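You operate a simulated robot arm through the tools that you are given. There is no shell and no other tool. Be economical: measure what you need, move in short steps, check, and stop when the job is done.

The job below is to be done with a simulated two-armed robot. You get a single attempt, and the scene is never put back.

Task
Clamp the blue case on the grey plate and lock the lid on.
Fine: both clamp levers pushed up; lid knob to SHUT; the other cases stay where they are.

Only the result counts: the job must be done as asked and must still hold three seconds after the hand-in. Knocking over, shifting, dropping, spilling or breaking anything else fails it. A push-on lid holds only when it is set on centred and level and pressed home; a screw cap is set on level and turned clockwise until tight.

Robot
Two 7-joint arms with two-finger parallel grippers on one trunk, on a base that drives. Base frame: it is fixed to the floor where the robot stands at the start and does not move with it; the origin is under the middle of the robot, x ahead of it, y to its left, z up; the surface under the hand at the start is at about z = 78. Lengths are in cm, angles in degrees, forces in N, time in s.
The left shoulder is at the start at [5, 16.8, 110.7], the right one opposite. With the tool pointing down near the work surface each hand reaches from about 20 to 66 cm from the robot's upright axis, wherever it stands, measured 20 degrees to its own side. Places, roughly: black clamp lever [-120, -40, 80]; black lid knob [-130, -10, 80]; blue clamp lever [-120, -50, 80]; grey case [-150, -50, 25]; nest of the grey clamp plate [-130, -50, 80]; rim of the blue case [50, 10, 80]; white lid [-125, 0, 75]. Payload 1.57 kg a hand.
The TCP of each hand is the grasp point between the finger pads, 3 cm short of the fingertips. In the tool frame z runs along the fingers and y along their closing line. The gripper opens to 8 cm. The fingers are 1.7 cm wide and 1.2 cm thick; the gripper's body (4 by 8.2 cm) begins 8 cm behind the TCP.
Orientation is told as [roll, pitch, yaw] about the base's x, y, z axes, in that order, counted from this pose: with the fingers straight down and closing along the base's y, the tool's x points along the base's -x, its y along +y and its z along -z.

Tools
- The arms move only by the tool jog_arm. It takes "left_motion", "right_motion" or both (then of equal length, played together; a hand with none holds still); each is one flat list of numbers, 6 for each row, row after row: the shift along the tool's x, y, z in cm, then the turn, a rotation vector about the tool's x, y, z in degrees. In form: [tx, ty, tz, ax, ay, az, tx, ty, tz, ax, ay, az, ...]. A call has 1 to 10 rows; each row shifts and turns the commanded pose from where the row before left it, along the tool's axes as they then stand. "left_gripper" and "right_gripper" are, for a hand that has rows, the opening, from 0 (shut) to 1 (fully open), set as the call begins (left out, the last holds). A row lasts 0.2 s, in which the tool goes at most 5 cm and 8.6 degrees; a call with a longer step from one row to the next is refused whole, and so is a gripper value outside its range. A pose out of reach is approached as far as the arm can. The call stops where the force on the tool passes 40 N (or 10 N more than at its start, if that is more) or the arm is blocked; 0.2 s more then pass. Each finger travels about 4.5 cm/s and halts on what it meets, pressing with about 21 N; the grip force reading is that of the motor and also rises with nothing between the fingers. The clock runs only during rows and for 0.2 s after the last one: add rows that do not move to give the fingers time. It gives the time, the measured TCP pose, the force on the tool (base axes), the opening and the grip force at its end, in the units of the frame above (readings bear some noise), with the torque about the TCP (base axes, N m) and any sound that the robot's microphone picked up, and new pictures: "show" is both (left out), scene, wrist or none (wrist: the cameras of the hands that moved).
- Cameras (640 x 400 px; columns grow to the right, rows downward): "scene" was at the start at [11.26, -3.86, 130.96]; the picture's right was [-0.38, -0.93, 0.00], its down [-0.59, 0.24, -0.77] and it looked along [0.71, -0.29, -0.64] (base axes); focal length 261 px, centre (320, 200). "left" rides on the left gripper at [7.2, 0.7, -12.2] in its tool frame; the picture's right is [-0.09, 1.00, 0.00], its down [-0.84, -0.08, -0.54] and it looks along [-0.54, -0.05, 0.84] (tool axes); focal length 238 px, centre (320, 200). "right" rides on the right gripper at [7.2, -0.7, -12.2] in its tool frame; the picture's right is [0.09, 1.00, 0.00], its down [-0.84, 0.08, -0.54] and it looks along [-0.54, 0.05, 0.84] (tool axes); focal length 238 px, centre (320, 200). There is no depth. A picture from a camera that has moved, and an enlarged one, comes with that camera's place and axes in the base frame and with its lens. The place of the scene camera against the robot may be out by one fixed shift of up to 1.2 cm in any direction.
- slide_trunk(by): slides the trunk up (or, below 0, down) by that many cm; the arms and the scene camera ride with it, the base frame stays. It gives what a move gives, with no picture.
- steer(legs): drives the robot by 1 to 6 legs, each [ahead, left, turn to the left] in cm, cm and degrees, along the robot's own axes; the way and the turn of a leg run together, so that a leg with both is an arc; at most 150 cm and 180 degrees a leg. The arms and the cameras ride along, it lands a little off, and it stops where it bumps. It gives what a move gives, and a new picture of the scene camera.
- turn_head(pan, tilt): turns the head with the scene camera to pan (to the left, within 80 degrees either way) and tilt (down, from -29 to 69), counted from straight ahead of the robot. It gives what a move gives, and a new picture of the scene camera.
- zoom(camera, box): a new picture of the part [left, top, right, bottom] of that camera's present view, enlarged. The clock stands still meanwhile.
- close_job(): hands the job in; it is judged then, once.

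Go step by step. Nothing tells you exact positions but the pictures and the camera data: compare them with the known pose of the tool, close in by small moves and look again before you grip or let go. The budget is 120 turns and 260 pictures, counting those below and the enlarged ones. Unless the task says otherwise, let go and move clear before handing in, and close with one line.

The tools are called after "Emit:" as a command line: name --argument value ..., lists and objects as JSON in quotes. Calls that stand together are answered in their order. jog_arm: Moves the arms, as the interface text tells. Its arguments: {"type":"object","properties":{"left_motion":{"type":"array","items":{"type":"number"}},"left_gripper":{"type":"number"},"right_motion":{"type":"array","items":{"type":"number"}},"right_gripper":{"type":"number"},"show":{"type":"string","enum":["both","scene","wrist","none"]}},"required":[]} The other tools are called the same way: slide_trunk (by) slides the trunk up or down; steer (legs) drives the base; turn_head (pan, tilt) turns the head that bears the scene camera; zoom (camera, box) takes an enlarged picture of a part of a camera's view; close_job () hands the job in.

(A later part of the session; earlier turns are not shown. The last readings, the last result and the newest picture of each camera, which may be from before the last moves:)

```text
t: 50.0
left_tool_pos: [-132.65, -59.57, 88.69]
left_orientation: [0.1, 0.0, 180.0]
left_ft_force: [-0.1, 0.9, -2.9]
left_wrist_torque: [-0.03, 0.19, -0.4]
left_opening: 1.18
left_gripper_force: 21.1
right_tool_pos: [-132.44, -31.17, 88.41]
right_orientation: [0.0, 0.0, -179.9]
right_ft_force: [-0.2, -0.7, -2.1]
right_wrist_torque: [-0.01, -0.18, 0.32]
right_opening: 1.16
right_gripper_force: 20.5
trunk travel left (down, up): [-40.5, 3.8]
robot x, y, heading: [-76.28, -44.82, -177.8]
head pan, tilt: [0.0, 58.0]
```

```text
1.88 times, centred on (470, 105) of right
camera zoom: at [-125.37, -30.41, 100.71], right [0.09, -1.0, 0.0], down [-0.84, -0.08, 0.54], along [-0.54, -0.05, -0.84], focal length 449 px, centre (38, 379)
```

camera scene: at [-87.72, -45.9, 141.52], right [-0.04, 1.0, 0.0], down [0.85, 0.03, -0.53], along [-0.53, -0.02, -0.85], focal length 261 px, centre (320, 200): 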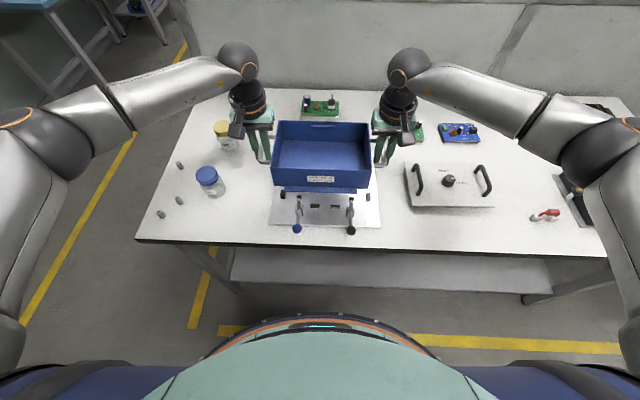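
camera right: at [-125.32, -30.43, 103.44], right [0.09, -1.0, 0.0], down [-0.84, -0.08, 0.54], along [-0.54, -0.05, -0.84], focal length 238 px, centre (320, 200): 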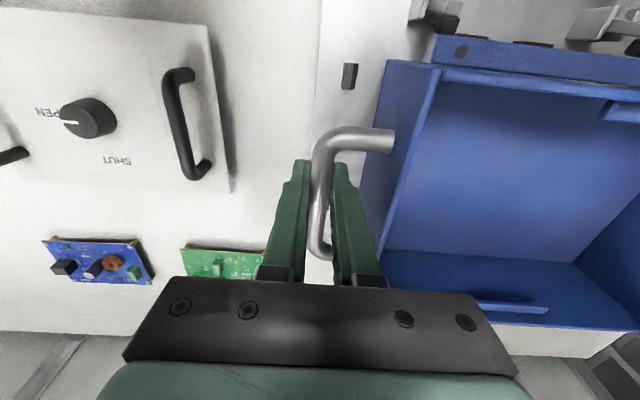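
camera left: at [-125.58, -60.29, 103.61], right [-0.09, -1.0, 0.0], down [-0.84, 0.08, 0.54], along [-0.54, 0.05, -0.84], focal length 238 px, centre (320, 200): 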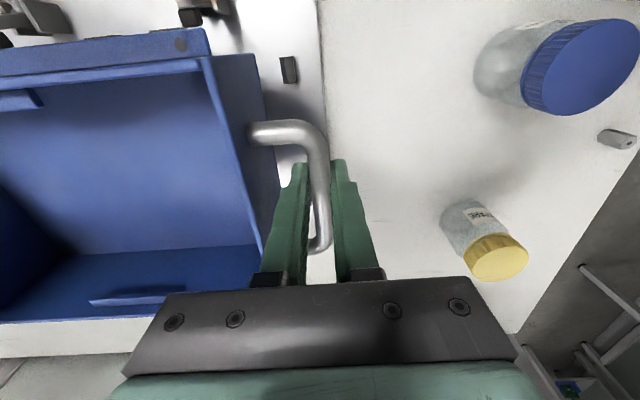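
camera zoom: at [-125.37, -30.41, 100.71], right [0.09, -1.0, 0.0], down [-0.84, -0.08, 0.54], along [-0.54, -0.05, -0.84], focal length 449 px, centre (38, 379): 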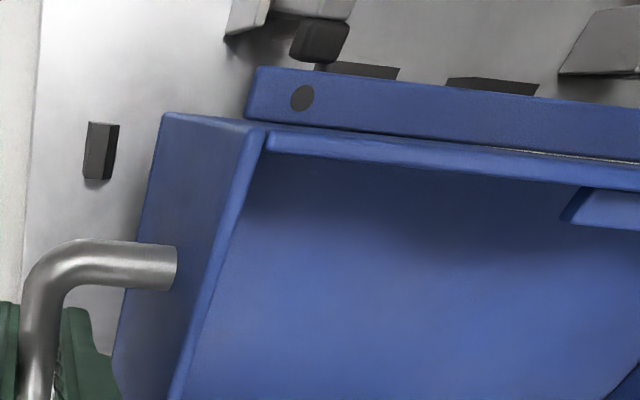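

There is about 0.3 cm clearance to the nubs. I nudge 0.15 cm further in and lower to just above the blocks, watching forces.

Emit:
jog_arm --left_motion '[-0.15, 0, 0.6, 0, 0, 0, 0, 0, 0.8, 0, 0, 0, 0, 0, 0.8, 0, 0, 0, 0, 0, 0.6, 0, 0, 0]' --right_motion '[-0.15, 0, 0.6, 0, 0, 0, 0, 0, 0.8, 0, 0, 0, 0, 0, 0.8, 0, 0, 0, 0, 0, 0.6, 0, 0, 0]' --show "none"

Emit:
zoom --camera "scene" --box '[270, 150, 370, 230]'

Emit:
zoom --camera "right" --box '[300, 0, 640, 210]'

```text
t: 51.0
left_tool_pos: [-132.91, -59.61, 85.72]
left_orientation: [-0.1, 0.1, 179.9]
left_ft_force: [-0.5, -1.9, -3.2]
left_wrist_torque: [-0.04, -0.11, -0.32]
left_opening: 1.17
left_gripper_force: 21.6
right_tool_pos: [-132.63, -31.17, 85.55]
right_orientation: [0.1, 0.0, -180.0]
right_ft_force: [0.8, 1.5, -3.3]
right_wrist_torque: [-0.02, 0.09, 0.43]
right_opening: 1.14
right_gripper_force: 21.3
trunk travel left (down, up): [-40.5, 3.8]
robot x, y, heading: [-76.21, -44.72, -177.6]
head pan, tilt: [0.0, 58.0]
```

```text
5.00 times, centred on (320, 190) of scene
camera zoom: at [-87.73, -45.9, 141.52], right [-0.04, 1.0, 0.0], down [0.85, 0.03, -0.53], along [-0.53, -0.02, -0.85], focal length 1307 px, centre (320, 250)
```

zoom: 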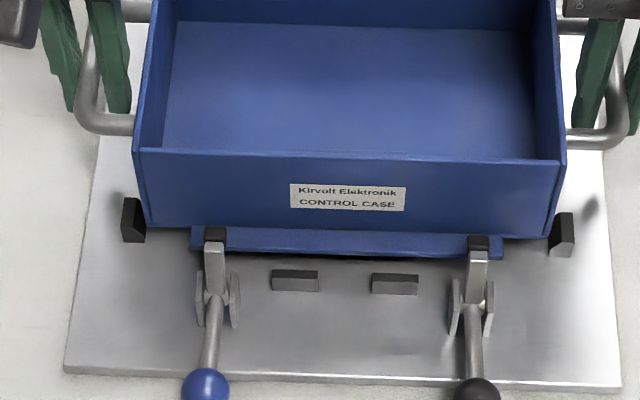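

```text
1.88 times, centred on (470, 105) of right
camera zoom: at [-125.58, -30.39, 97.86], right [0.09, -1.0, 0.0], down [-0.84, -0.08, 0.54], along [-0.54, -0.05, -0.84], focal length 449 px, centre (38, 379)
```

zoom: 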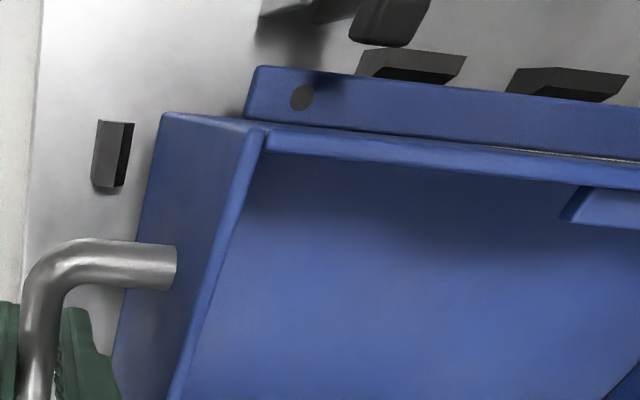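

The flange clears the nubs and the blocks, and gaps at the sides are equal. I continue lowering into the nest in small steps.

Emit:
jog_arm --left_motion '[0, 0, 0.4, 0, 0, 0, 0, 0, 0.4, 0, 0, 0, 0, 0, 0.4, 0, 0, 0]' --right_motion '[0, 0, 0.4, 0, 0, 0, 0, 0, 0.4, 0, 0, 0, 0, 0, 0.4, 0, 0, 0]' --show "none"

Emit:
zoom --camera "right" --box '[300, 0, 640, 210]'

Emit:
zoom --camera "scene" --box '[250, 120, 390, 230]'

```text
t: 51.8
left_tool_pos: [-133.02, -59.76, 84.63]
left_orientation: [-0.1, -0.1, 180.0]
left_ft_force: [0.3, -4.2, -3.2]
left_wrist_torque: [-0.03, 0.16, -0.33]
left_opening: 1.18
left_gripper_force: 21.2
right_tool_pos: [-132.64, -31.16, 84.32]
right_orientation: [0.0, 0.0, 180.0]
right_ft_force: [-0.8, 2.8, -3.3]
right_wrist_torque: [0.0, -0.22, 0.33]
right_opening: 1.19
right_gripper_force: 21.2
trunk travel left (down, up): [-40.5, 3.8]
robot x, y, heading: [-76.38, -45.02, -177.8]
head pan, tilt: [0.0, 58.0]
```

```text
1.88 times, centred on (470, 105) of right
camera zoom: at [-125.53, -30.44, 96.63], right [0.09, -1.0, 0.0], down [-0.84, -0.08, 0.54], along [-0.54, -0.05, -0.84], focal length 449 px, centre (38, 379)
```

zoom: 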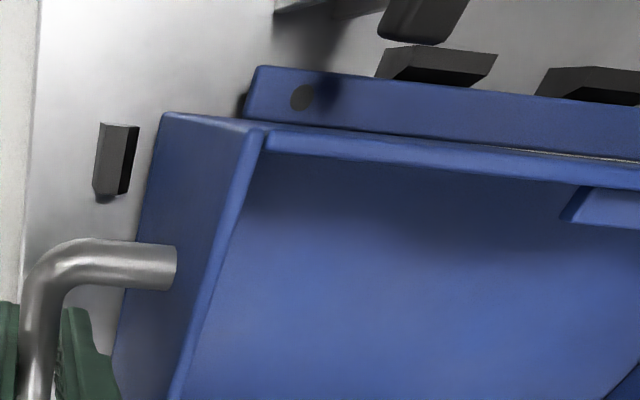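

```text
3.64 times, centred on (320, 175) of scene
camera zoom: at [-87.74, -45.9, 141.52], right [-0.04, 1.0, 0.0], down [0.85, 0.03, -0.53], along [-0.53, -0.02, -0.85], focal length 950 px, centre (320, 291)
```

zoom: 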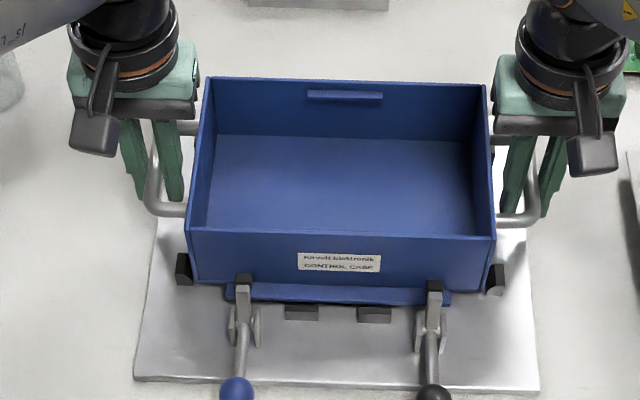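

Still no contact. Continue down.

Emit:
jog_arm --left_motion '[0, 0, 0.3, 0, 0, 0, 0, 0, 0.3, 0, 0, 0, 0, 0, 0.3, 0, 0, 0]' --right_motion '[0, 0, 0.3, 0, 0, 0, 0, 0, 0.3, 0, 0, 0, 0, 0, 0.3, 0, 0, 0]' --show "none"

Emit:
zoom --camera "right" --box '[300, 0, 640, 210]'

```text
t: 52.6
left_tool_pos: [-132.99, -59.64, 83.6]
left_orientation: [0.0, -0.2, 180.0]
left_ft_force: [-5.7, -6.2, -2.6]
left_wrist_torque: [0.04, 0.57, -0.29]
left_opening: 1.21
left_gripper_force: 21.2
right_tool_pos: [-132.77, -31.19, 83.52]
right_orientation: [0.1, -0.1, 180.0]
right_ft_force: [-8.0, 6.5, -1.8]
right_wrist_torque: [-0.02, -0.15, 0.38]
right_opening: 1.18
right_gripper_force: 20.7
trunk travel left (down, up): [-40.5, 3.8]
robot x, y, heading: [-75.99, -44.96, -177.6]
head pan, tilt: [0.0, 58.0]
```

```text
1.88 times, centred on (470, 105) of right
camera zoom: at [-125.63, -30.38, 95.77], right [0.09, -1.0, 0.0], down [-0.84, -0.08, 0.54], along [-0.54, -0.05, -0.84], focal length 449 px, centre (38, 379)
```

zoom: 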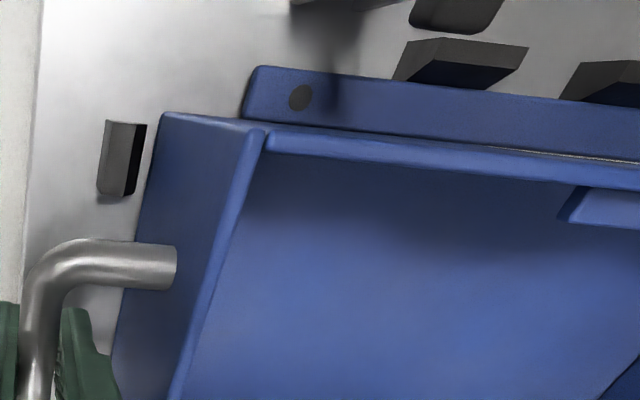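

The near blocks are pushing the case away from me (−x force), so I shift 0.25 cm further in and lower.

Emit:
jog_arm --left_motion '[-0.25, 0, 0, 0, 0, 0, 0, 0, 0.2, 0, 0, 0, 0, 0, 0.2, 0, 0, 0]' --right_motion '[-0.25, 0, 0, 0, 0, 0, 0, 0, 0.2, 0, 0, 0, 0, 0, 0.2, 0, 0, 0]' --show "none"

Emit:
zoom --camera "scene" --box '[250, 120, 390, 230]'

```text
t: 53.4
left_tool_pos: [-133.07, -59.62, 83.27]
left_orientation: [-0.1, -0.1, 180.0]
left_ft_force: [1.3, -6.9, 3.1]
left_wrist_torque: [0.01, 0.26, -0.32]
left_opening: 1.18
left_gripper_force: 20.7
right_tool_pos: [-132.93, -31.32, 83.16]
right_orientation: [0.0, 0.0, -180.0]
right_ft_force: [2.0, 7.6, -0.1]
right_wrist_torque: [-0.03, 0.4, 0.32]
right_opening: 1.21
right_gripper_force: 20.9
trunk travel left (down, up): [-40.5, 3.8]
robot x, y, heading: [-76.14, -45.08, -177.5]
head pan, tilt: [0.0, 58.0]
```

```text
3.64 times, centred on (320, 175) of scene
camera zoom: at [-87.59, -45.87, 141.55], right [-0.04, 1.0, 0.0], down [0.85, 0.03, -0.53], along [-0.53, -0.02, -0.85], focal length 950 px, centre (320, 291)
```

zoom: 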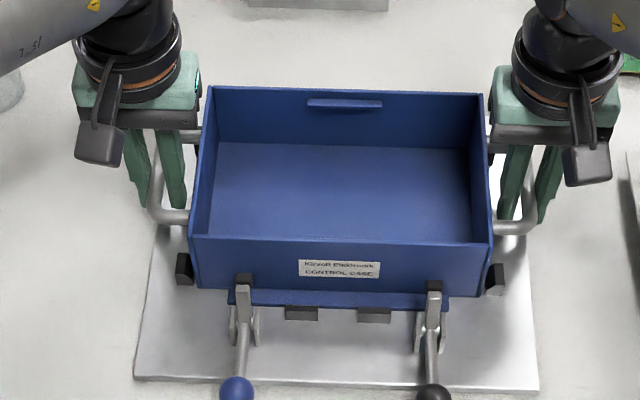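

It begins to bear on the plate. One more small press to seat.

Emit:
jog_arm --left_motion '[0, 0, 0.2, 0, 0, 0, 0, 0, 0.15, 0, 0, 0, 0, 0, 0, 0, 0, 0]' --right_motion '[0, 0, 0.2, 0, 0, 0, 0, 0, 0.15, 0, 0, 0, 0, 0, 0, 0, 0, 0]' --show "none"

Emit:
zoom --camera "left" --box '[0, 0, 340, 210]'

Emit:
zoom --camera "right" --box '[300, 0, 640, 210]'

```text
t: 54.2
left_tool_pos: [-133.22, -59.64, 83.06]
left_orientation: [0.0, -0.3, 179.9]
left_ft_force: [-1.1, -8.5, 14.2]
left_wrist_torque: [0.01, -0.03, -0.38]
left_opening: 1.21
left_gripper_force: 21.0
right_tool_pos: [-132.9, -31.21, 83.09]
right_orientation: [0.1, -0.3, 179.9]
right_ft_force: [0.0, 10.1, 15.4]
right_wrist_torque: [-0.04, -0.02, 0.32]
right_opening: 1.15
right_gripper_force: 21.3
trunk travel left (down, up): [-40.5, 3.8]
robot x, y, heading: [-76.42, -44.68, -177.6]
head pan, tilt: [0.0, 58.0]
```

```text
1.88 times, centred on (170, 105) of left
camera zoom: at [-125.8, -60.26, 95.34], right [-0.09, -1.0, 0.0], down [-0.83, 0.08, 0.55], along [-0.55, 0.05, -0.84], focal length 449 px, centre (602, 379)
```

zoom: 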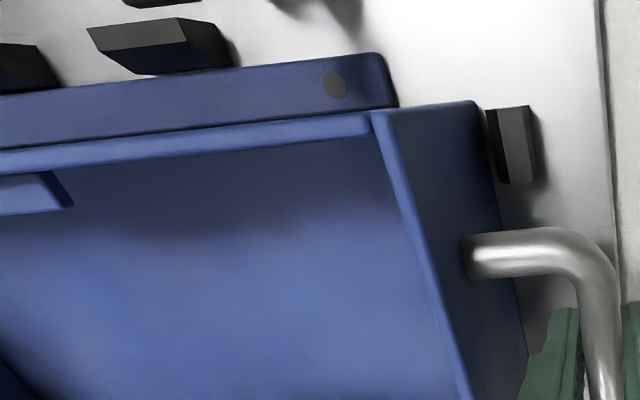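

```text
1.88 times, centred on (470, 105) of right
camera zoom: at [-125.63, -30.4, 95.37], right [0.09, -1.0, 0.0], down [-0.83, -0.08, 0.55], along [-0.54, -0.05, -0.84], focal length 449 px, centre (38, 379)
```

zoom: 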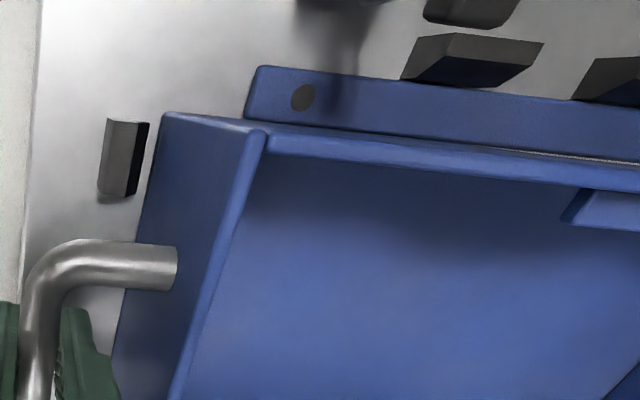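

It bears firmly (~15 N each) and is seated between the blocks. I open both grippers part way, then rise straight up.

Emit:
jog_arm --left_motion '[0, 0, -0.2, 0, 0, 0, 0, 0, 0, 0, 0, 0, 0, 0, 0, 0, 0, 0, 0, 0, 0, 0, 0, 0, 0, 0, -2, 0, 0, 0, 0, 0, -3, 0, 0, 0, 0, 0, -4, 0, 0, 0, 0, 0, -4, 0, 0, 0]' --right_motion '[0, 0, -0.2, 0, 0, 0, 0, 0, 0, 0, 0, 0, 0, 0, 0, 0, 0, 0, 0, 0, 0, 0, 0, 0, 0, 0, -2, 0, 0, 0, 0, 0, -3, 0, 0, 0, 0, 0, -4, 0, 0, 0, 0, 0, -4, 0, 0, 0]' --left_gripper 0.375 --right_gripper 0.375 --show "none"

Emit:
zoom --camera "scene" --box '[230, 80, 410, 240]'

Emit:
zoom --camera "left" --box '[0, 0, 640, 400]'

Emit:
zoom --camera "right" --box '[0, 0, 640, 400]'

```text
t: 56.0
left_tool_pos: [-133.27, -59.58, 96.23]
left_orientation: [0.0, 0.0, 180.0]
left_ft_force: [-0.3, -0.1, -0.1]
left_wrist_torque: [-0.01, -0.02, -0.02]
left_opening: 3.0
left_gripper_force: 0.1
right_tool_pos: [-132.58, -31.13, 96.15]
right_orientation: [0.0, 0.0, -179.9]
right_ft_force: [0.4, 0.8, -0.3]
right_wrist_torque: [-0.01, -0.02, 0.02]
right_opening: 2.98
right_gripper_force: 0.1
trunk travel left (down, up): [-40.5, 3.8]
robot x, y, heading: [-76.1, -44.92, -177.8]
head pan, tilt: [0.0, 58.0]
```

```text
2.50 times, centred on (320, 160) of scene
camera zoom: at [-87.62, -45.88, 141.52], right [-0.04, 1.0, 0.0], down [0.85, 0.03, -0.53], along [-0.53, -0.02, -0.85], focal length 653 px, centre (320, 300)
```

zoom: 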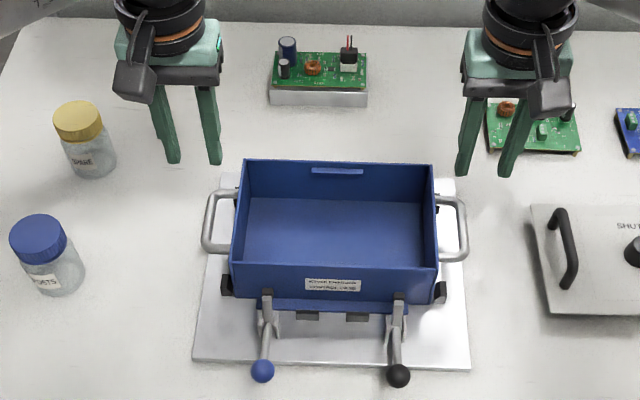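

```text
1.00 times, centred on (320, 200) of left (not enlarged: the box is as wide or as high as the picture)
camera zoom: at [-125.9, -60.27, 108.37], right [-0.09, -1.0, 0.0], down [-0.84, 0.08, 0.54], along [-0.54, 0.05, -0.84], focal length 238 px, centre (320, 200)
```

zoom: 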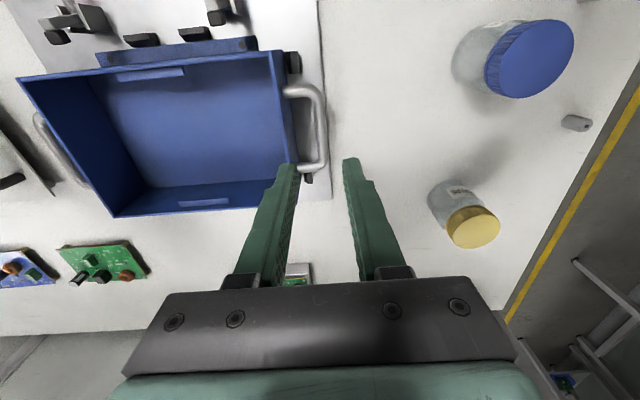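

```text
1.00 times, centred on (320, 200) of right (not enlarged: the box is as wide or as high as the picture)
camera zoom: at [-125.53, -30.28, 108.52], right [0.09, -1.0, 0.0], down [-0.84, -0.08, 0.54], along [-0.54, -0.05, -0.84], focal length 238 px, centre (320, 200)
```

zoom: 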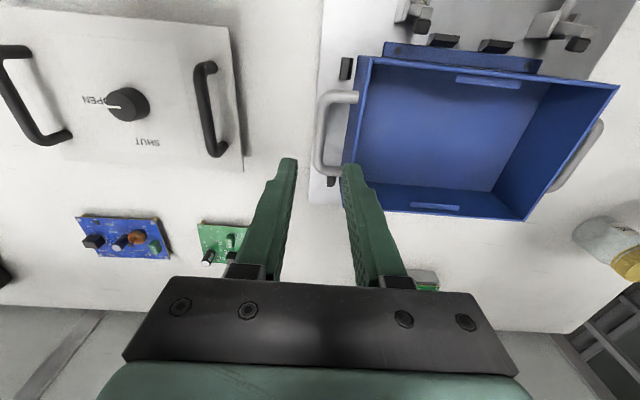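

The case is seated and free. Now the levers: the balls are at about [-115.3, -52.1, 82.4] (blue) and [-115.3, -38.6, 82.4] (black). I'll bring the left hand above the blue ball, to grip it and swing it up.

Emit:
jog_arm --left_motion '[3.6, -1.5, 0, 0, 0, 0, 3.6, -1.5, 0, 0, 0, 0, 3.6, -1.5, 1, 0, 0, 0, 3.6, -1.5, 1, 0, 0, 0, 3.6, -1.5, 2, 0, 0, 0]' --left_gripper 0.6 --show "both"

```text
t: 57.2
left_tool_pos: [-115.42, -52.33, 92.29]
left_orientation: [-0.1, -0.1, -180.0]
left_ft_force: [0.0, 0.1, -1.1]
left_wrist_torque: [-0.01, 0.0, -0.01]
left_opening: 4.79
left_gripper_force: 0.0
right_tool_pos: [-132.62, -31.06, 96.18]
right_orientation: [0.1, 0.0, -180.0]
right_ft_force: [-0.4, 0.2, 0.5]
right_wrist_torque: [0.01, 0.01, -0.02]
right_opening: 3.0
right_gripper_force: 0.0
trunk travel left (down, up): [-40.5, 3.8]
robot x, y, heading: [-76.43, -44.6, -177.8]
head pan, tilt: [0.0, 58.0]
camera scene: at [-87.66, -45.88, 141.53], right [-0.04, 1.0, 0.0], down [0.85, 0.03, -0.53], along [-0.53, -0.02, -0.85], focal length 261 px, centre (320, 200)
camera left: at [-108.08, -52.89, 104.46], right [-0.09, -1.0, 0.0], down [-0.84, 0.08, 0.54], along [-0.54, 0.05, -0.84], focal length 238 px, centre (320, 200)
```

scene: 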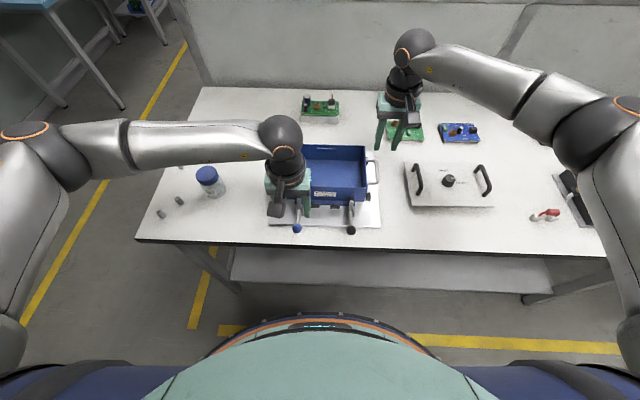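
left: 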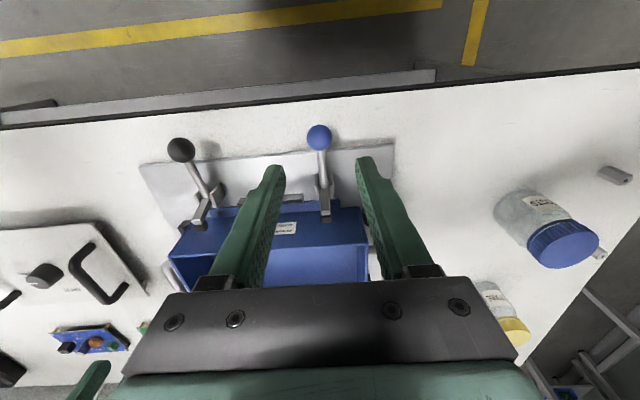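

The left camera confirms the blue ball at about [-115.2, -52.15]. I lower onto it and close.

Emit:
jog_arm --left_motion '[0.2, -0.15, 2.5, 0, 0, 0, 0, 0, 2.5, 0, 0, 0, 0, 0, 2.5, 0, 0, 0, 0, 0, 2.3, 0, 0, 0]' --show "none"

Emit:
jog_arm --left_motion '[0, 0, 0, 0, 0, 0, 0, 0, 0, 0, 0, 0, 0, 0, 0, 0, 0, 0, 0, 0, 0, 0, 0, 0]' --left_gripper 0 --show "wrist"

```text
t: 58.2
left_tool_pos: [-114.95, -51.85, 82.18]
left_orientation: [0.0, 0.0, 180.0]
left_ft_force: [-0.4, 1.0, -0.4]
left_wrist_torque: [-0.02, -0.01, 0.01]
left_opening: 4.81
left_gripper_force: 0.1
right_tool_pos: [-132.72, -31.1, 96.04]
right_orientation: [0.0, 0.1, -180.0]
right_ft_force: [-0.1, 0.0, -0.3]
right_wrist_torque: [0.03, -0.06, -0.05]
right_opening: 3.01
right_gripper_force: 0.0
trunk travel left (down, up): [-40.5, 3.8]
robot x, y, heading: [-76.35, -45.04, -177.6]
head pan, tilt: [0.0, 58.0]
```

```text
t: 59.2
left_tool_pos: [-114.96, -52.09, 82.2]
left_orientation: [0.1, 0.0, -179.9]
left_ft_force: [1.0, -14.2, 1.3]
left_wrist_torque: [-0.1, -0.07, 0.12]
left_opening: 2.43
left_gripper_force: 36.3
right_tool_pos: [-132.69, -31.21, 96.2]
right_orientation: [0.0, 0.0, -180.0]
right_ft_force: [-0.1, -0.8, -0.3]
right_wrist_torque: [0.0, 0.01, -0.02]
right_opening: 3.0
right_gripper_force: 0.1
trunk travel left (down, up): [-40.5, 3.8]
robot x, y, heading: [-76.44, -44.85, -177.8]
head pan, tilt: [0.0, 58.0]
camera left: at [-107.71, -52.75, 94.37], right [-0.09, -1.0, 0.0], down [-0.84, 0.08, 0.54], along [-0.54, 0.05, -0.84], focal length 238 px, centre (320, 200)
```

left: 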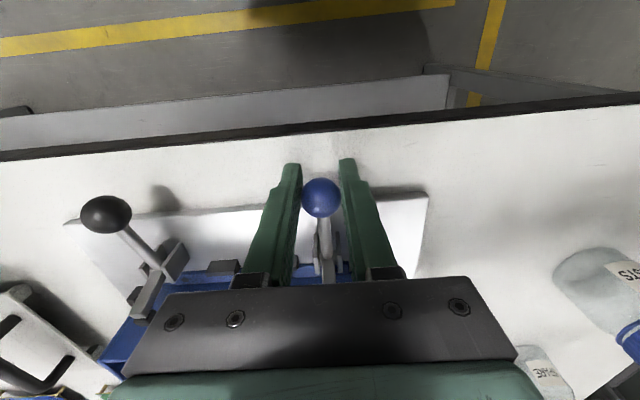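

The ball is gripped. I ease the side load and swing it up along an arc about the pivot near [-121.8, z 81].

Emit:
jog_arm --left_motion '[0, 0.2, 0, 0, 0, 0, -0.2, 0, -0.73, 0, 0, 0, -0.29, 0, -0.72, 0, 0, 0, -0.36, 0, -0.68, 0, 0, 0, -0.44, 0, -0.63, 0, 0, 0, -0.5, 0, -0.58, 0, 0, 0, -0.57, 0, -0.51, 0, 0, 0]' --show "wrist"

Emit:
zoom --camera "scene" --box '[250, 130, 390, 250]'

```text
t: 60.8
left_tool_pos: [-117.1, -52.31, 86.29]
left_orientation: [-0.1, 0.2, 179.9]
left_ft_force: [15.5, -1.6, -6.1]
left_wrist_torque: [-0.05, -1.02, -0.04]
left_opening: 2.44
left_gripper_force: 35.8
right_tool_pos: [-132.67, -31.07, 96.21]
right_orientation: [0.0, -0.2, -180.0]
right_ft_force: [-0.6, -0.3, 0.1]
right_wrist_torque: [0.03, -0.01, -0.01]
right_opening: 3.01
right_gripper_force: 0.0
trunk travel left (down, up): [-40.5, 3.8]
robot x, y, heading: [-76.33, -44.95, -177.5]
head pan, tilt: [0.0, 58.0]
camera left: at [-109.8, -52.85, 98.43], right [-0.09, -1.0, 0.0], down [-0.84, 0.08, 0.54], along [-0.54, 0.05, -0.84], focal length 238 px, centre (320, 200)
```

left: 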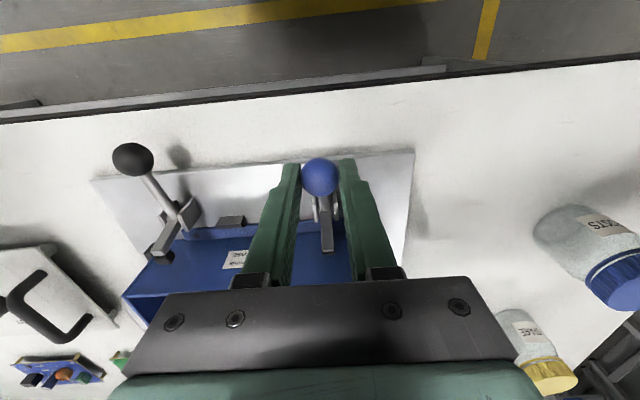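

```text
3.33 times, centred on (320, 190) of scene
camera zoom: at [-87.57, -45.9, 141.54], right [-0.04, 1.0, 0.0], down [0.85, 0.03, -0.53], along [-0.53, -0.02, -0.85], focal length 871 px, centre (320, 233)
```

zoom: 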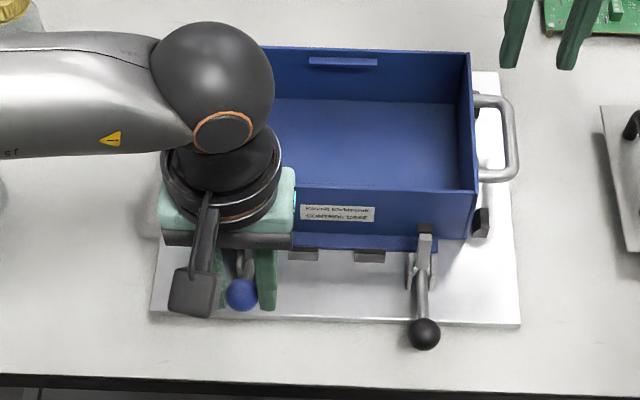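

Lever follows, with about 16 N resistance. I continue the arc.

Emit:
jog_arm --left_motion '[-0.62, 0, -0.45, 0, 0, 0, -0.67, 0, -0.37, 0, 0, 0, -0.7, 0, -0.3, 0, 0, 0, -0.74, 0, -0.21, 0, 0, 0]' --show "wrist"

```text
t: 61.8
left_tool_pos: [-120.1, -52.3, 87.8]
left_orientation: [-0.1, -0.3, -180.1]
left_ft_force: [0.0, 0.1, 0.0]
left_wrist_torque: [0.03, -0.02, -0.01]
left_opening: 0.01
left_gripper_force: 21.4
right_tool_pos: [-132.85, -31.12, 96.27]
right_orientation: [0.1, 0.0, -180.1]
right_ft_force: [-0.3, -0.3, 0.4]
right_wrist_torque: [0.02, -0.02, 0.01]
right_opening: 3.0
right_gripper_force: 0.1
trunk travel left (down, up): [-40.5, 3.8]
robot x, y, heading: [-76.17, -44.67, -177.8]
head pan, tilt: [0.0, 58.0]
camera left: at [-112.72, -52.93, 99.93], right [-0.09, -1.0, 0.0], down [-0.83, 0.08, 0.55], along [-0.54, 0.05, -0.84], focal length 238 px, centre (320, 200)
```

left: 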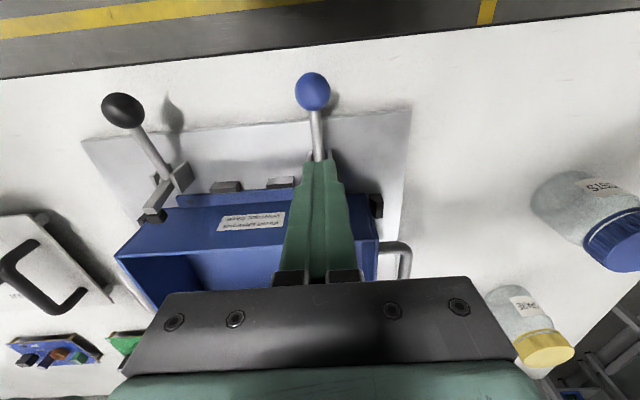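

The ball slipped out and the lever sprang back, so it needs a positive push from below. I'll raise the hand, back the base 14 cm, and tilt the left tool 45° so closed fingers can push the ball up and over.

Emit:
jog_arm --left_motion '[0, 0, -4.5, 0, 0, 0, 0, 0, -4.5, 0, 0, 0]' --show "none"

Emit:
steer --legs '[[-14, 0, 0]]'

Emit:
jog_arm --left_motion '[0, 0, 0, 0, -7.5, 0, 0, 0, 0, 0, -7.5, 0, 0, 0, 0, 0, -7.5, 0, 0, 0, 0, 0, -7.5, 0, 0, 0, 0, 0, -7.5, 0, 0, 0, 0, 0, -7.5, 0]' --show "both"

```text
t: 62.4
left_tool_pos: [-120.36, -52.11, 96.65]
left_orientation: [0.0, -0.1, 179.9]
left_ft_force: [-0.6, -0.3, -0.6]
left_wrist_torque: [0.04, 0.02, 0.0]
left_opening: 0.03
left_gripper_force: 21.4
right_tool_pos: [-132.73, -31.06, 96.14]
right_orientation: [0.2, -0.1, -179.9]
right_ft_force: [-1.1, -0.8, -0.6]
right_wrist_torque: [0.04, -0.03, -0.02]
right_opening: 2.97
right_gripper_force: 0.0
trunk travel left (down, up): [-40.5, 3.8]
robot x, y, heading: [-76.21, -44.92, -177.8]
head pan, tilt: [0.0, 58.0]
```

```text
t: 63.7
left_tool_pos: [-106.37, -51.94, 96.54]
left_orientation: [0.0, -0.1, -180.0]
left_ft_force: [-0.7, -0.4, 0.6]
left_wrist_torque: [0.0, 0.04, -0.01]
left_opening: 0.0
left_gripper_force: 21.6
right_tool_pos: [-118.91, -30.61, 96.2]
right_orientation: [0.1, -0.1, -179.8]
right_ft_force: [0.2, 0.1, 0.0]
right_wrist_torque: [-0.02, 0.0, 0.01]
right_opening: 2.98
right_gripper_force: 0.0
trunk travel left (down, up): [-40.5, 3.8]
robot x, y, heading: [-62.76, -44.0, -177.4]
head pan, tilt: [0.0, 58.0]
camera scene: at [-73.74, -45.34, 141.54], right [-0.04, 1.0, 0.0], down [0.85, 0.04, -0.53], along [-0.53, -0.02, -0.85], focal length 261 px, centre (320, 200)
```

scene: 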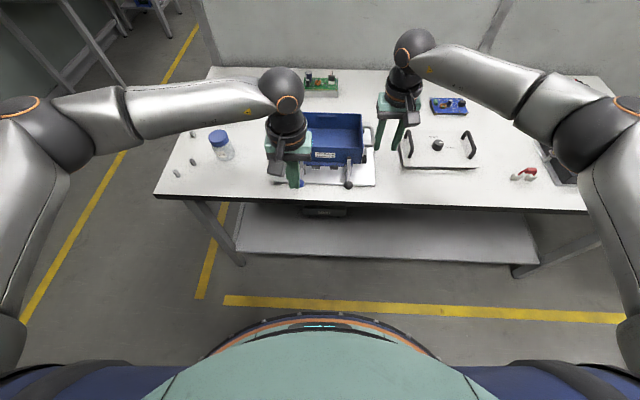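

```text
t: 65.1
left_tool_pos: [-106.46, -51.8, 96.53]
left_orientation: [-0.1, -45.1, -179.7]
left_ft_force: [0.0, -0.1, -0.4]
left_wrist_torque: [-0.02, -0.02, 0.02]
left_opening: 0.0
left_gripper_force: 21.3
right_tool_pos: [-118.96, -30.73, 96.17]
right_orientation: [0.1, -0.1, -179.8]
right_ft_force: [0.5, 0.6, -1.3]
right_wrist_torque: [-0.04, 0.01, 0.02]
right_opening: 3.02
right_gripper_force: 0.1
trunk travel left (down, up): [-40.5, 3.8]
robot x, y, heading: [-62.32, -44.04, -177.5]
head pan, tilt: [0.0, 58.0]
camera scene: at [-73.83, -45.34, 141.53], right [-0.04, 1.0, 0.0], down [0.85, 0.04, -0.53], along [-0.53, -0.02, -0.85], focal length 261 px, centre (320, 200)
camera left: at [-92.61, -52.31, 100.06], right [-0.06, -1.0, 0.06], down [-0.21, 0.08, 0.98], along [-0.98, 0.05, -0.21], focal length 238 px, centre (320, 200)
```

scene: 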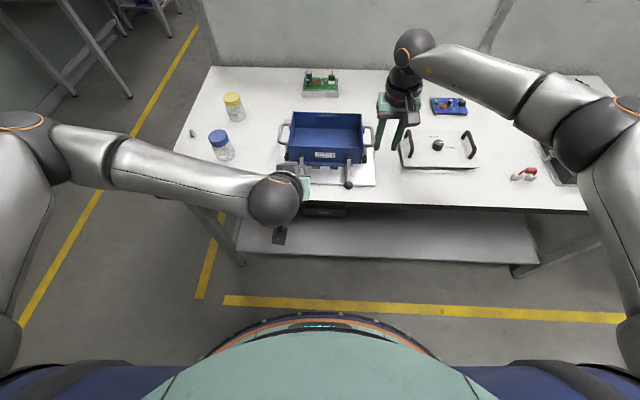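
left: 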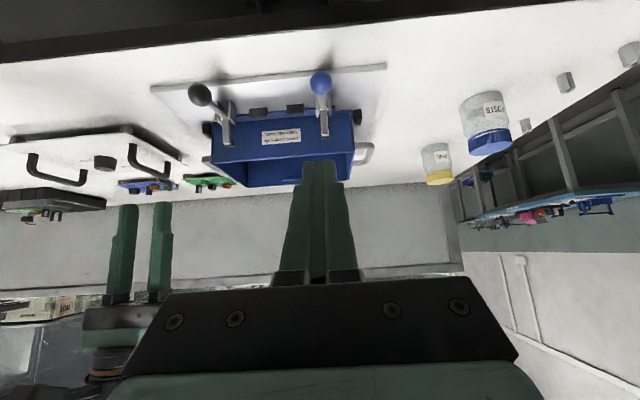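

The tilt worked. I descend in front of the bench edge to line up under the ball.

Emit:
jog_arm --left_motion '[2.13, 0.12, 3.0, 0, 0, 0, 2.13, 0.12, 3.0, 0, 0, 0, 2.13, 0.11, 3.0, 0, 0, 0]' --show "wrist"

```text
t: 65.9
left_tool_pos: [-108.22, -52.2, 85.72]
left_orientation: [-0.1, -45.2, -179.8]
left_ft_force: [-0.2, 0.3, 0.1]
left_wrist_torque: [0.03, -0.01, 0.02]
left_opening: 0.01
left_gripper_force: 21.1
right_tool_pos: [-118.97, -30.69, 96.1]
right_orientation: [0.1, -0.1, -179.8]
right_ft_force: [-0.1, 0.4, 0.4]
right_wrist_torque: [-0.01, 0.03, 0.01]
right_opening: 2.99
right_gripper_force: 0.0
trunk travel left (down, up): [-40.5, 3.8]
robot x, y, heading: [-62.28, -44.46, -177.6]
head pan, tilt: [0.0, 58.0]
camera left: at [-94.41, -52.78, 89.18], right [-0.06, -1.0, 0.06], down [-0.21, 0.08, 0.98], along [-0.98, 0.05, -0.21], focal length 238 px, centre (320, 200)
```

left: 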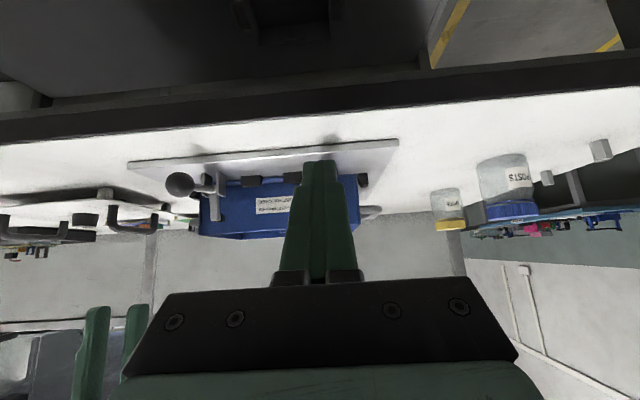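

The ball is directly behind the fingers in line. I slide along the fingers' axis beneath the ball.

Emit:
jog_arm --left_motion '[0, 0, 2.0, 0, 0, 0, 0, 0, 2.0, 0, 0, 0, 0, 0, 2.0, 0, 0, 0]' --show "wrist"

Emit:
zoom --camera "scene" --box '[230, 90, 420, 240]'

```text
t: 66.7
left_tool_pos: [-112.48, -52.12, 81.46]
left_orientation: [-0.1, -45.0, -179.8]
left_ft_force: [0.3, 0.9, 0.4]
left_wrist_torque: [0.0, 0.02, 0.03]
left_opening: 0.0
left_gripper_force: 21.5
right_tool_pos: [-118.89, -30.65, 96.05]
right_orientation: [0.1, 0.1, -179.8]
right_ft_force: [0.1, 0.0, 0.3]
right_wrist_torque: [-0.01, 0.0, 0.01]
right_opening: 3.01
right_gripper_force: 0.1
trunk travel left (down, up): [-40.5, 3.8]
robot x, y, heading: [-62.54, -44.7, -177.6]
head pan, tilt: [0.0, 58.0]
camera left: at [-98.75, -52.74, 84.93], right [-0.06, -1.0, 0.06], down [-0.21, 0.08, 0.98], along [-0.98, 0.05, -0.21], focal length 238 px, centre (320, 200)
```

left: 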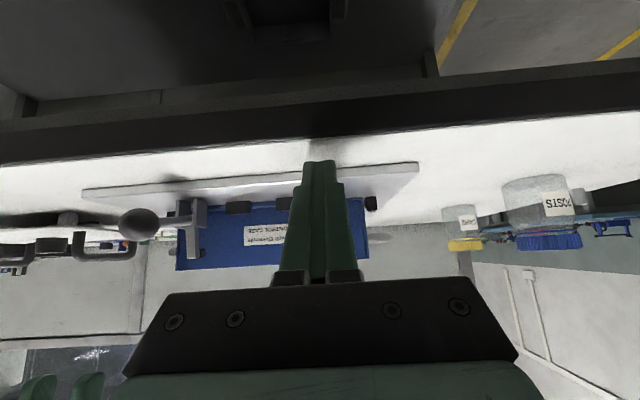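

```text
2.67 times, centred on (325, 165) of scene
camera zoom: at [-73.86, -45.33, 141.52], right [-0.04, 1.0, 0.0], down [0.85, 0.04, -0.53], along [-0.53, -0.02, -0.85], focal length 697 px, centre (307, 293)
```

zoom: 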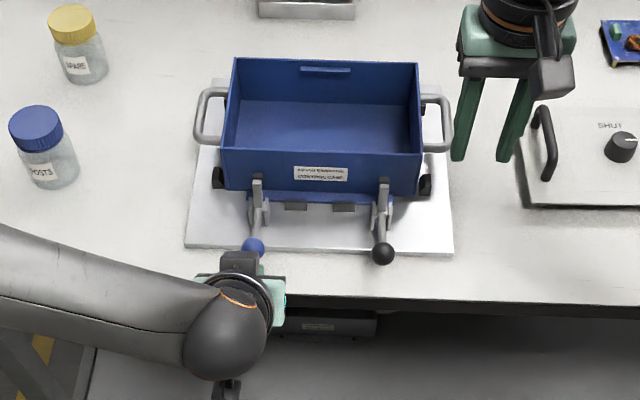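

The finger is under the ball. I push up along the arc.

Emit:
jog_arm --left_motion '[-0.594, 0, 0, 0, 0, 0, -0.658, 0, -0.375, 0, 0, 0, -0.714, 0, -0.304, 0, 0, 0, -0.735, 0, -0.226, 0, 0, 0, -0.757, 0, -0.134, 0, 0, 0, -0.764, 0, -0.057, 0, 0, 0, -0.764, 0, 0.042, 0, 0, 0]' --show "none"

Emit:
zoom --camera "scene" --box '[250, 110, 380, 230]'

```text
t: 68.3
left_tool_pos: [-115.27, -52.33, 85.81]
left_orientation: [-0.1, -45.1, -179.8]
left_ft_force: [2.2, 0.6, -1.1]
left_wrist_torque: [0.0, 0.02, 0.01]
left_opening: 0.0
left_gripper_force: 21.4
right_tool_pos: [-118.94, -30.71, 96.15]
right_orientation: [0.1, 0.0, -179.7]
right_ft_force: [0.2, 1.3, 0.1]
right_wrist_torque: [0.03, 0.0, 0.04]
right_opening: 3.04
right_gripper_force: 0.0
trunk travel left (down, up): [-40.5, 3.8]
robot x, y, heading: [-62.85, -44.18, -177.6]
head pan, tilt: [0.0, 58.0]
```

```text
3.33 times, centred on (315, 170) of scene
camera zoom: at [-73.83, -45.34, 141.52], right [-0.04, 1.0, 0.0], down [0.85, 0.04, -0.53], along [-0.53, -0.02, -0.85], focal length 871 px, centre (337, 300)
```

zoom: 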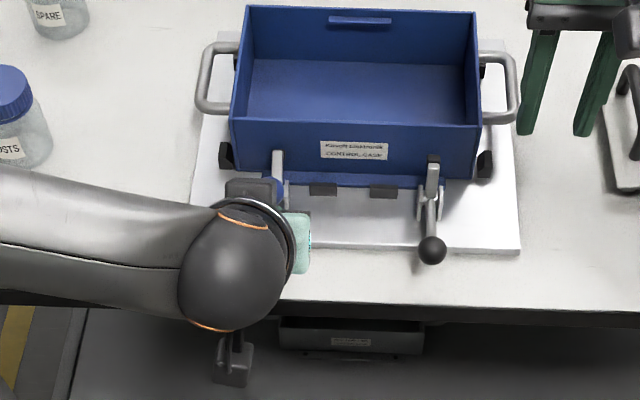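

The lever is following with little force. Continue the arc past vertical.

Emit:
jog_arm --left_motion '[-0.757, 0, 0.12, 0, 0, 0, -0.735, 0, 0.212, 0, 0, 0, -0.707, 0, 0.283, 0, 0, 0, -0.672, 0, 0.375, 0, 0, 0]' --show "wrist"

Emit:
zoom --camera "scene" --box '[250, 110, 380, 230]'

```text
t: 69.3
left_tool_pos: [-118.0, -52.22, 87.02]
left_orientation: [-0.1, -45.1, -179.7]
left_ft_force: [0.0, 0.3, -0.7]
left_wrist_torque: [0.0, -0.01, -0.02]
left_opening: 0.01
left_gripper_force: 21.1
right_tool_pos: [-118.9, -30.77, 96.2]
right_orientation: [0.0, 0.0, -179.8]
right_ft_force: [-0.2, -0.3, 0.1]
right_wrist_torque: [0.03, 0.01, 0.01]
right_opening: 2.98
right_gripper_force: 0.1
trunk travel left (down, up): [-40.5, 3.8]
robot x, y, heading: [-62.07, -44.49, -177.7]
head pan, tilt: [0.0, 58.0]
camera left: at [-104.22, -52.7, 90.61], right [-0.06, -1.0, 0.06], down [-0.21, 0.08, 0.98], along [-0.98, 0.05, -0.21], focal length 238 px, centre (320, 200)
```

left: 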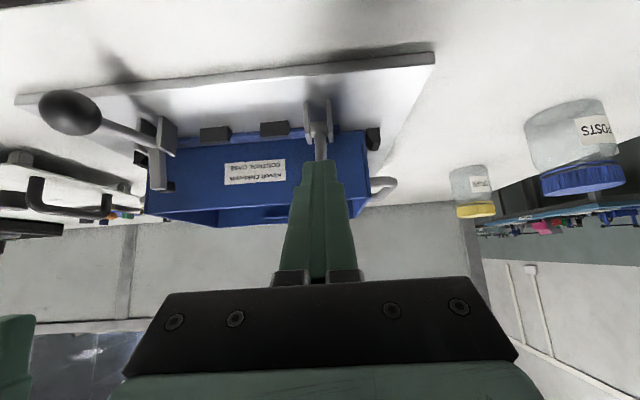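

```text
3.33 times, centred on (315, 170) of scene
camera zoom: at [-73.84, -45.34, 141.52], right [-0.04, 1.0, 0.0], down [0.85, 0.04, -0.53], along [-0.53, -0.02, -0.85], focal length 871 px, centre (337, 300)
```

zoom: 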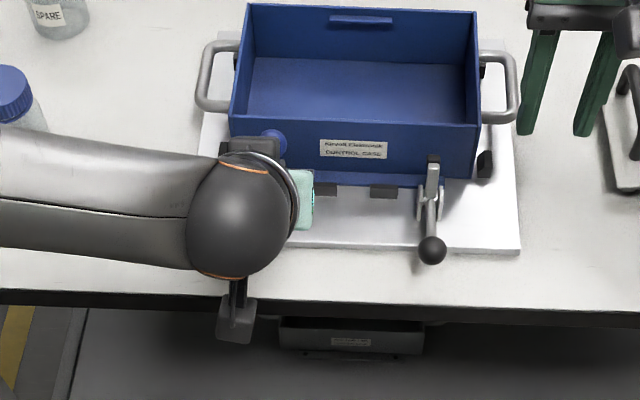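

No force now; it has likely snapped over centre. I push slightly further, then retreat along the finger axis and look.

Emit:
jog_arm --left_motion '[-0.622, 0, 0.438, 0, 0, 0, -0.573, 0, 0.516, 0, 0, 0, 0, 0, 0, 0, 0, 0]' --show "none"

Emit:
jog_arm --left_motion '[1.0, 0, -1, 0, 0, 0, 0, 0, -4, 0, 0, 0, 0, 0, -4.5, 0, 0, 0, -2, 0, -3, 0, 0, 0]' --show "none"

Emit:
zoom --camera "scene" --box '[250, 110, 380, 230]'

Emit:
zoom --camera "left" --box '[100, 0, 500, 250]'

```text
t: 70.1
left_tool_pos: [-118.73, -51.97, 86.59]
left_orientation: [-0.2, -44.1, -179.8]
left_ft_force: [12.7, -0.8, 3.7]
left_wrist_torque: [-0.02, -0.09, 0.05]
left_opening: 0.0
left_gripper_force: 21.7
right_tool_pos: [-118.74, -30.73, 96.35]
right_orientation: [0.0, -0.1, -179.8]
right_ft_force: [-1.3, -0.6, 0.0]
right_wrist_torque: [-0.01, 0.01, 0.04]
right_opening: 3.0
right_gripper_force: 0.0
trunk travel left (down, up): [-40.5, 3.8]
robot x, y, heading: [-62.36, -44.25, -177.0]
head pan, tilt: [0.0, 58.0]
stopped in row 3 (left hand): the force on the tool passed its limit at 40 N (the readings are from after the stop); the commanded pose is now the measured one
```

```text
t: 71.1
left_tool_pos: [-111.43, -51.89, 96.35]
left_orientation: [-0.2, -44.2, -179.8]
left_ft_force: [0.0, 0.3, -0.2]
left_wrist_torque: [0.0, 0.02, -0.01]
left_opening: 0.0
left_gripper_force: 21.7
right_tool_pos: [-118.83, -30.75, 96.2]
right_orientation: [0.1, 0.0, -179.7]
right_ft_force: [-0.3, 0.3, 0.1]
right_wrist_torque: [0.02, 0.02, 0.01]
right_opening: 2.99
right_gripper_force: 0.1
trunk travel left (down, up): [-40.5, 3.8]
robot x, y, heading: [-62.19, -44.35, -177.5]
head pan, tilt: [0.0, 58.0]
```

```text
3.33 times, centred on (315, 170) of scene
camera zoom: at [-73.76, -45.35, 141.52], right [-0.04, 1.0, 0.0], down [0.85, 0.04, -0.53], along [-0.53, -0.02, -0.85], focal length 871 px, centre (337, 300)
```

zoom: 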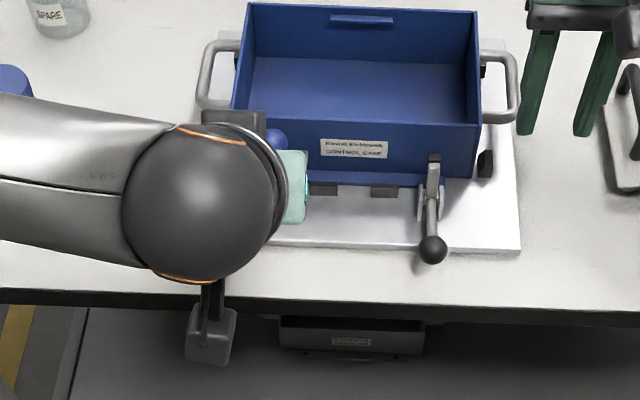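

```text
1.60 times, centred on (300, 125) of left
camera zoom: at [-97.56, -52.51, 100.04], right [-0.06, -1.0, 0.06], down [-0.22, 0.08, 0.97], along [-0.97, 0.05, -0.22], focal length 381 px, centre (352, 320)
```

zoom: 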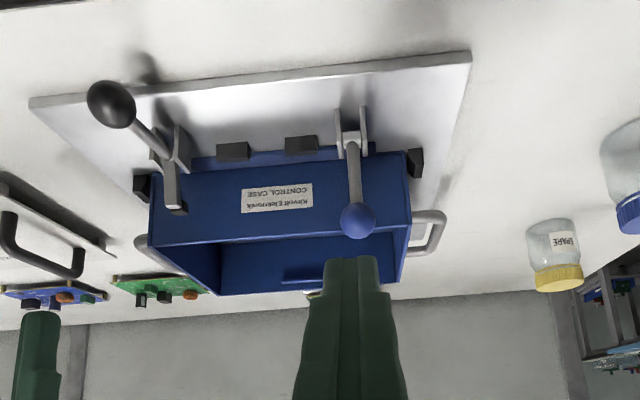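

Blue lever is up against its stop and holds. I'll move the left hand aside and prepare the right hand the same way for the black lever.

Emit:
jog_arm --left_motion '[0, 3, -2, 0, 0, 0, 0, 3, -2, 0, 0, 0, 0, 3, -2, 0, 0, 0, 0, 3, -2, 0, 0, 0, 0, 0, 0, 0, 0, 0, 0, 0, 0, 0, 0, 0, 0, 0, 0, 0, 0, 0, 0, 0, 0, 0, 0, 0, 0, 0, 0, 0, 0, 0, 0, 0, 0, 0, 0, 0]' --right_motion '[3.1, 1.95, 0, 0, 0, 0, 3.1, 1.95, 0, 0, 0, 0, 3.1, 2, 0, 0, 0, 0, 3.1, 2, 0, 0, 0, 0, 0, 0, 0, 0, -7.5, 0, 0, 0, 0, 0, -7.5, 0, 0, 0, 0, 0, -7.5, 0, 0, 0, 0, 0, -7.5, 0, 0, 0, 0, 0, -7.5, 0, 0, 0, 0, 0, -7.5, 0]' --right_gripper 0

```text
t: 73.3
left_tool_pos: [-105.51, -64.04, 101.95]
left_orientation: [-0.2, -44.3, -179.8]
left_ft_force: [-1.1, 0.4, -0.1]
left_wrist_torque: [0.02, 0.02, -0.03]
left_opening: 0.0
left_gripper_force: 21.5
right_tool_pos: [-106.32, -38.55, 96.18]
right_orientation: [0.3, -45.0, -179.9]
right_ft_force: [-0.2, -0.1, 0.2]
right_wrist_torque: [0.0, 0.0, 0.0]
right_opening: 0.0
right_gripper_force: 20.7
trunk travel left (down, up): [-40.5, 3.8]
robot x, y, heading: [-62.67, -44.08, -177.1]
head pan, tilt: [0.0, 58.0]
camera scene: at [-73.77, -45.36, 141.53], right [-0.04, 1.0, 0.0], down [0.85, 0.04, -0.53], along [-0.53, -0.02, -0.85], focal length 261 px, centre (320, 200)
camera right: at [-92.75, -37.78, 99.81], right [0.07, -1.0, -0.06], down [-0.21, -0.08, 0.98], along [-0.98, -0.05, -0.21], focal length 238 px, centre (320, 200)
camera left: at [-91.7, -64.52, 105.72], right [-0.07, -1.0, 0.06], down [-0.22, 0.08, 0.97], along [-0.97, 0.05, -0.22], focal length 238 px, centre (320, 200)
```

scene: 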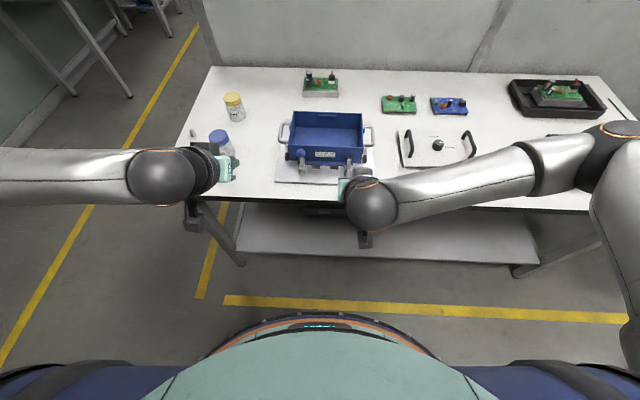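
right: 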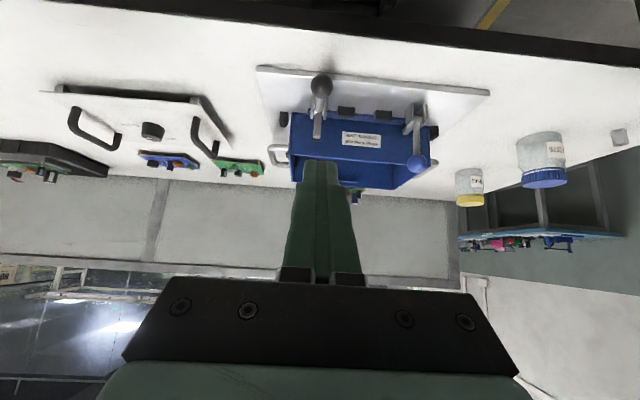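
left: 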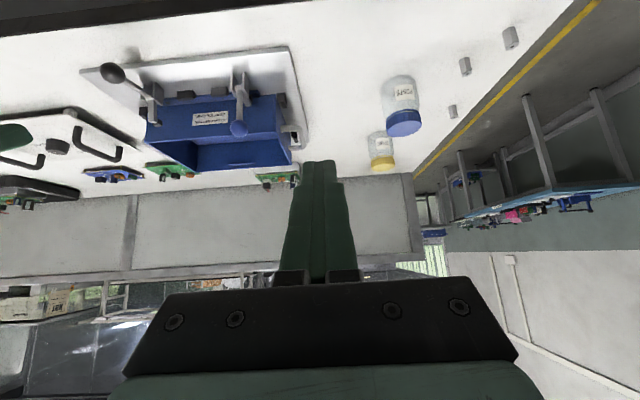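

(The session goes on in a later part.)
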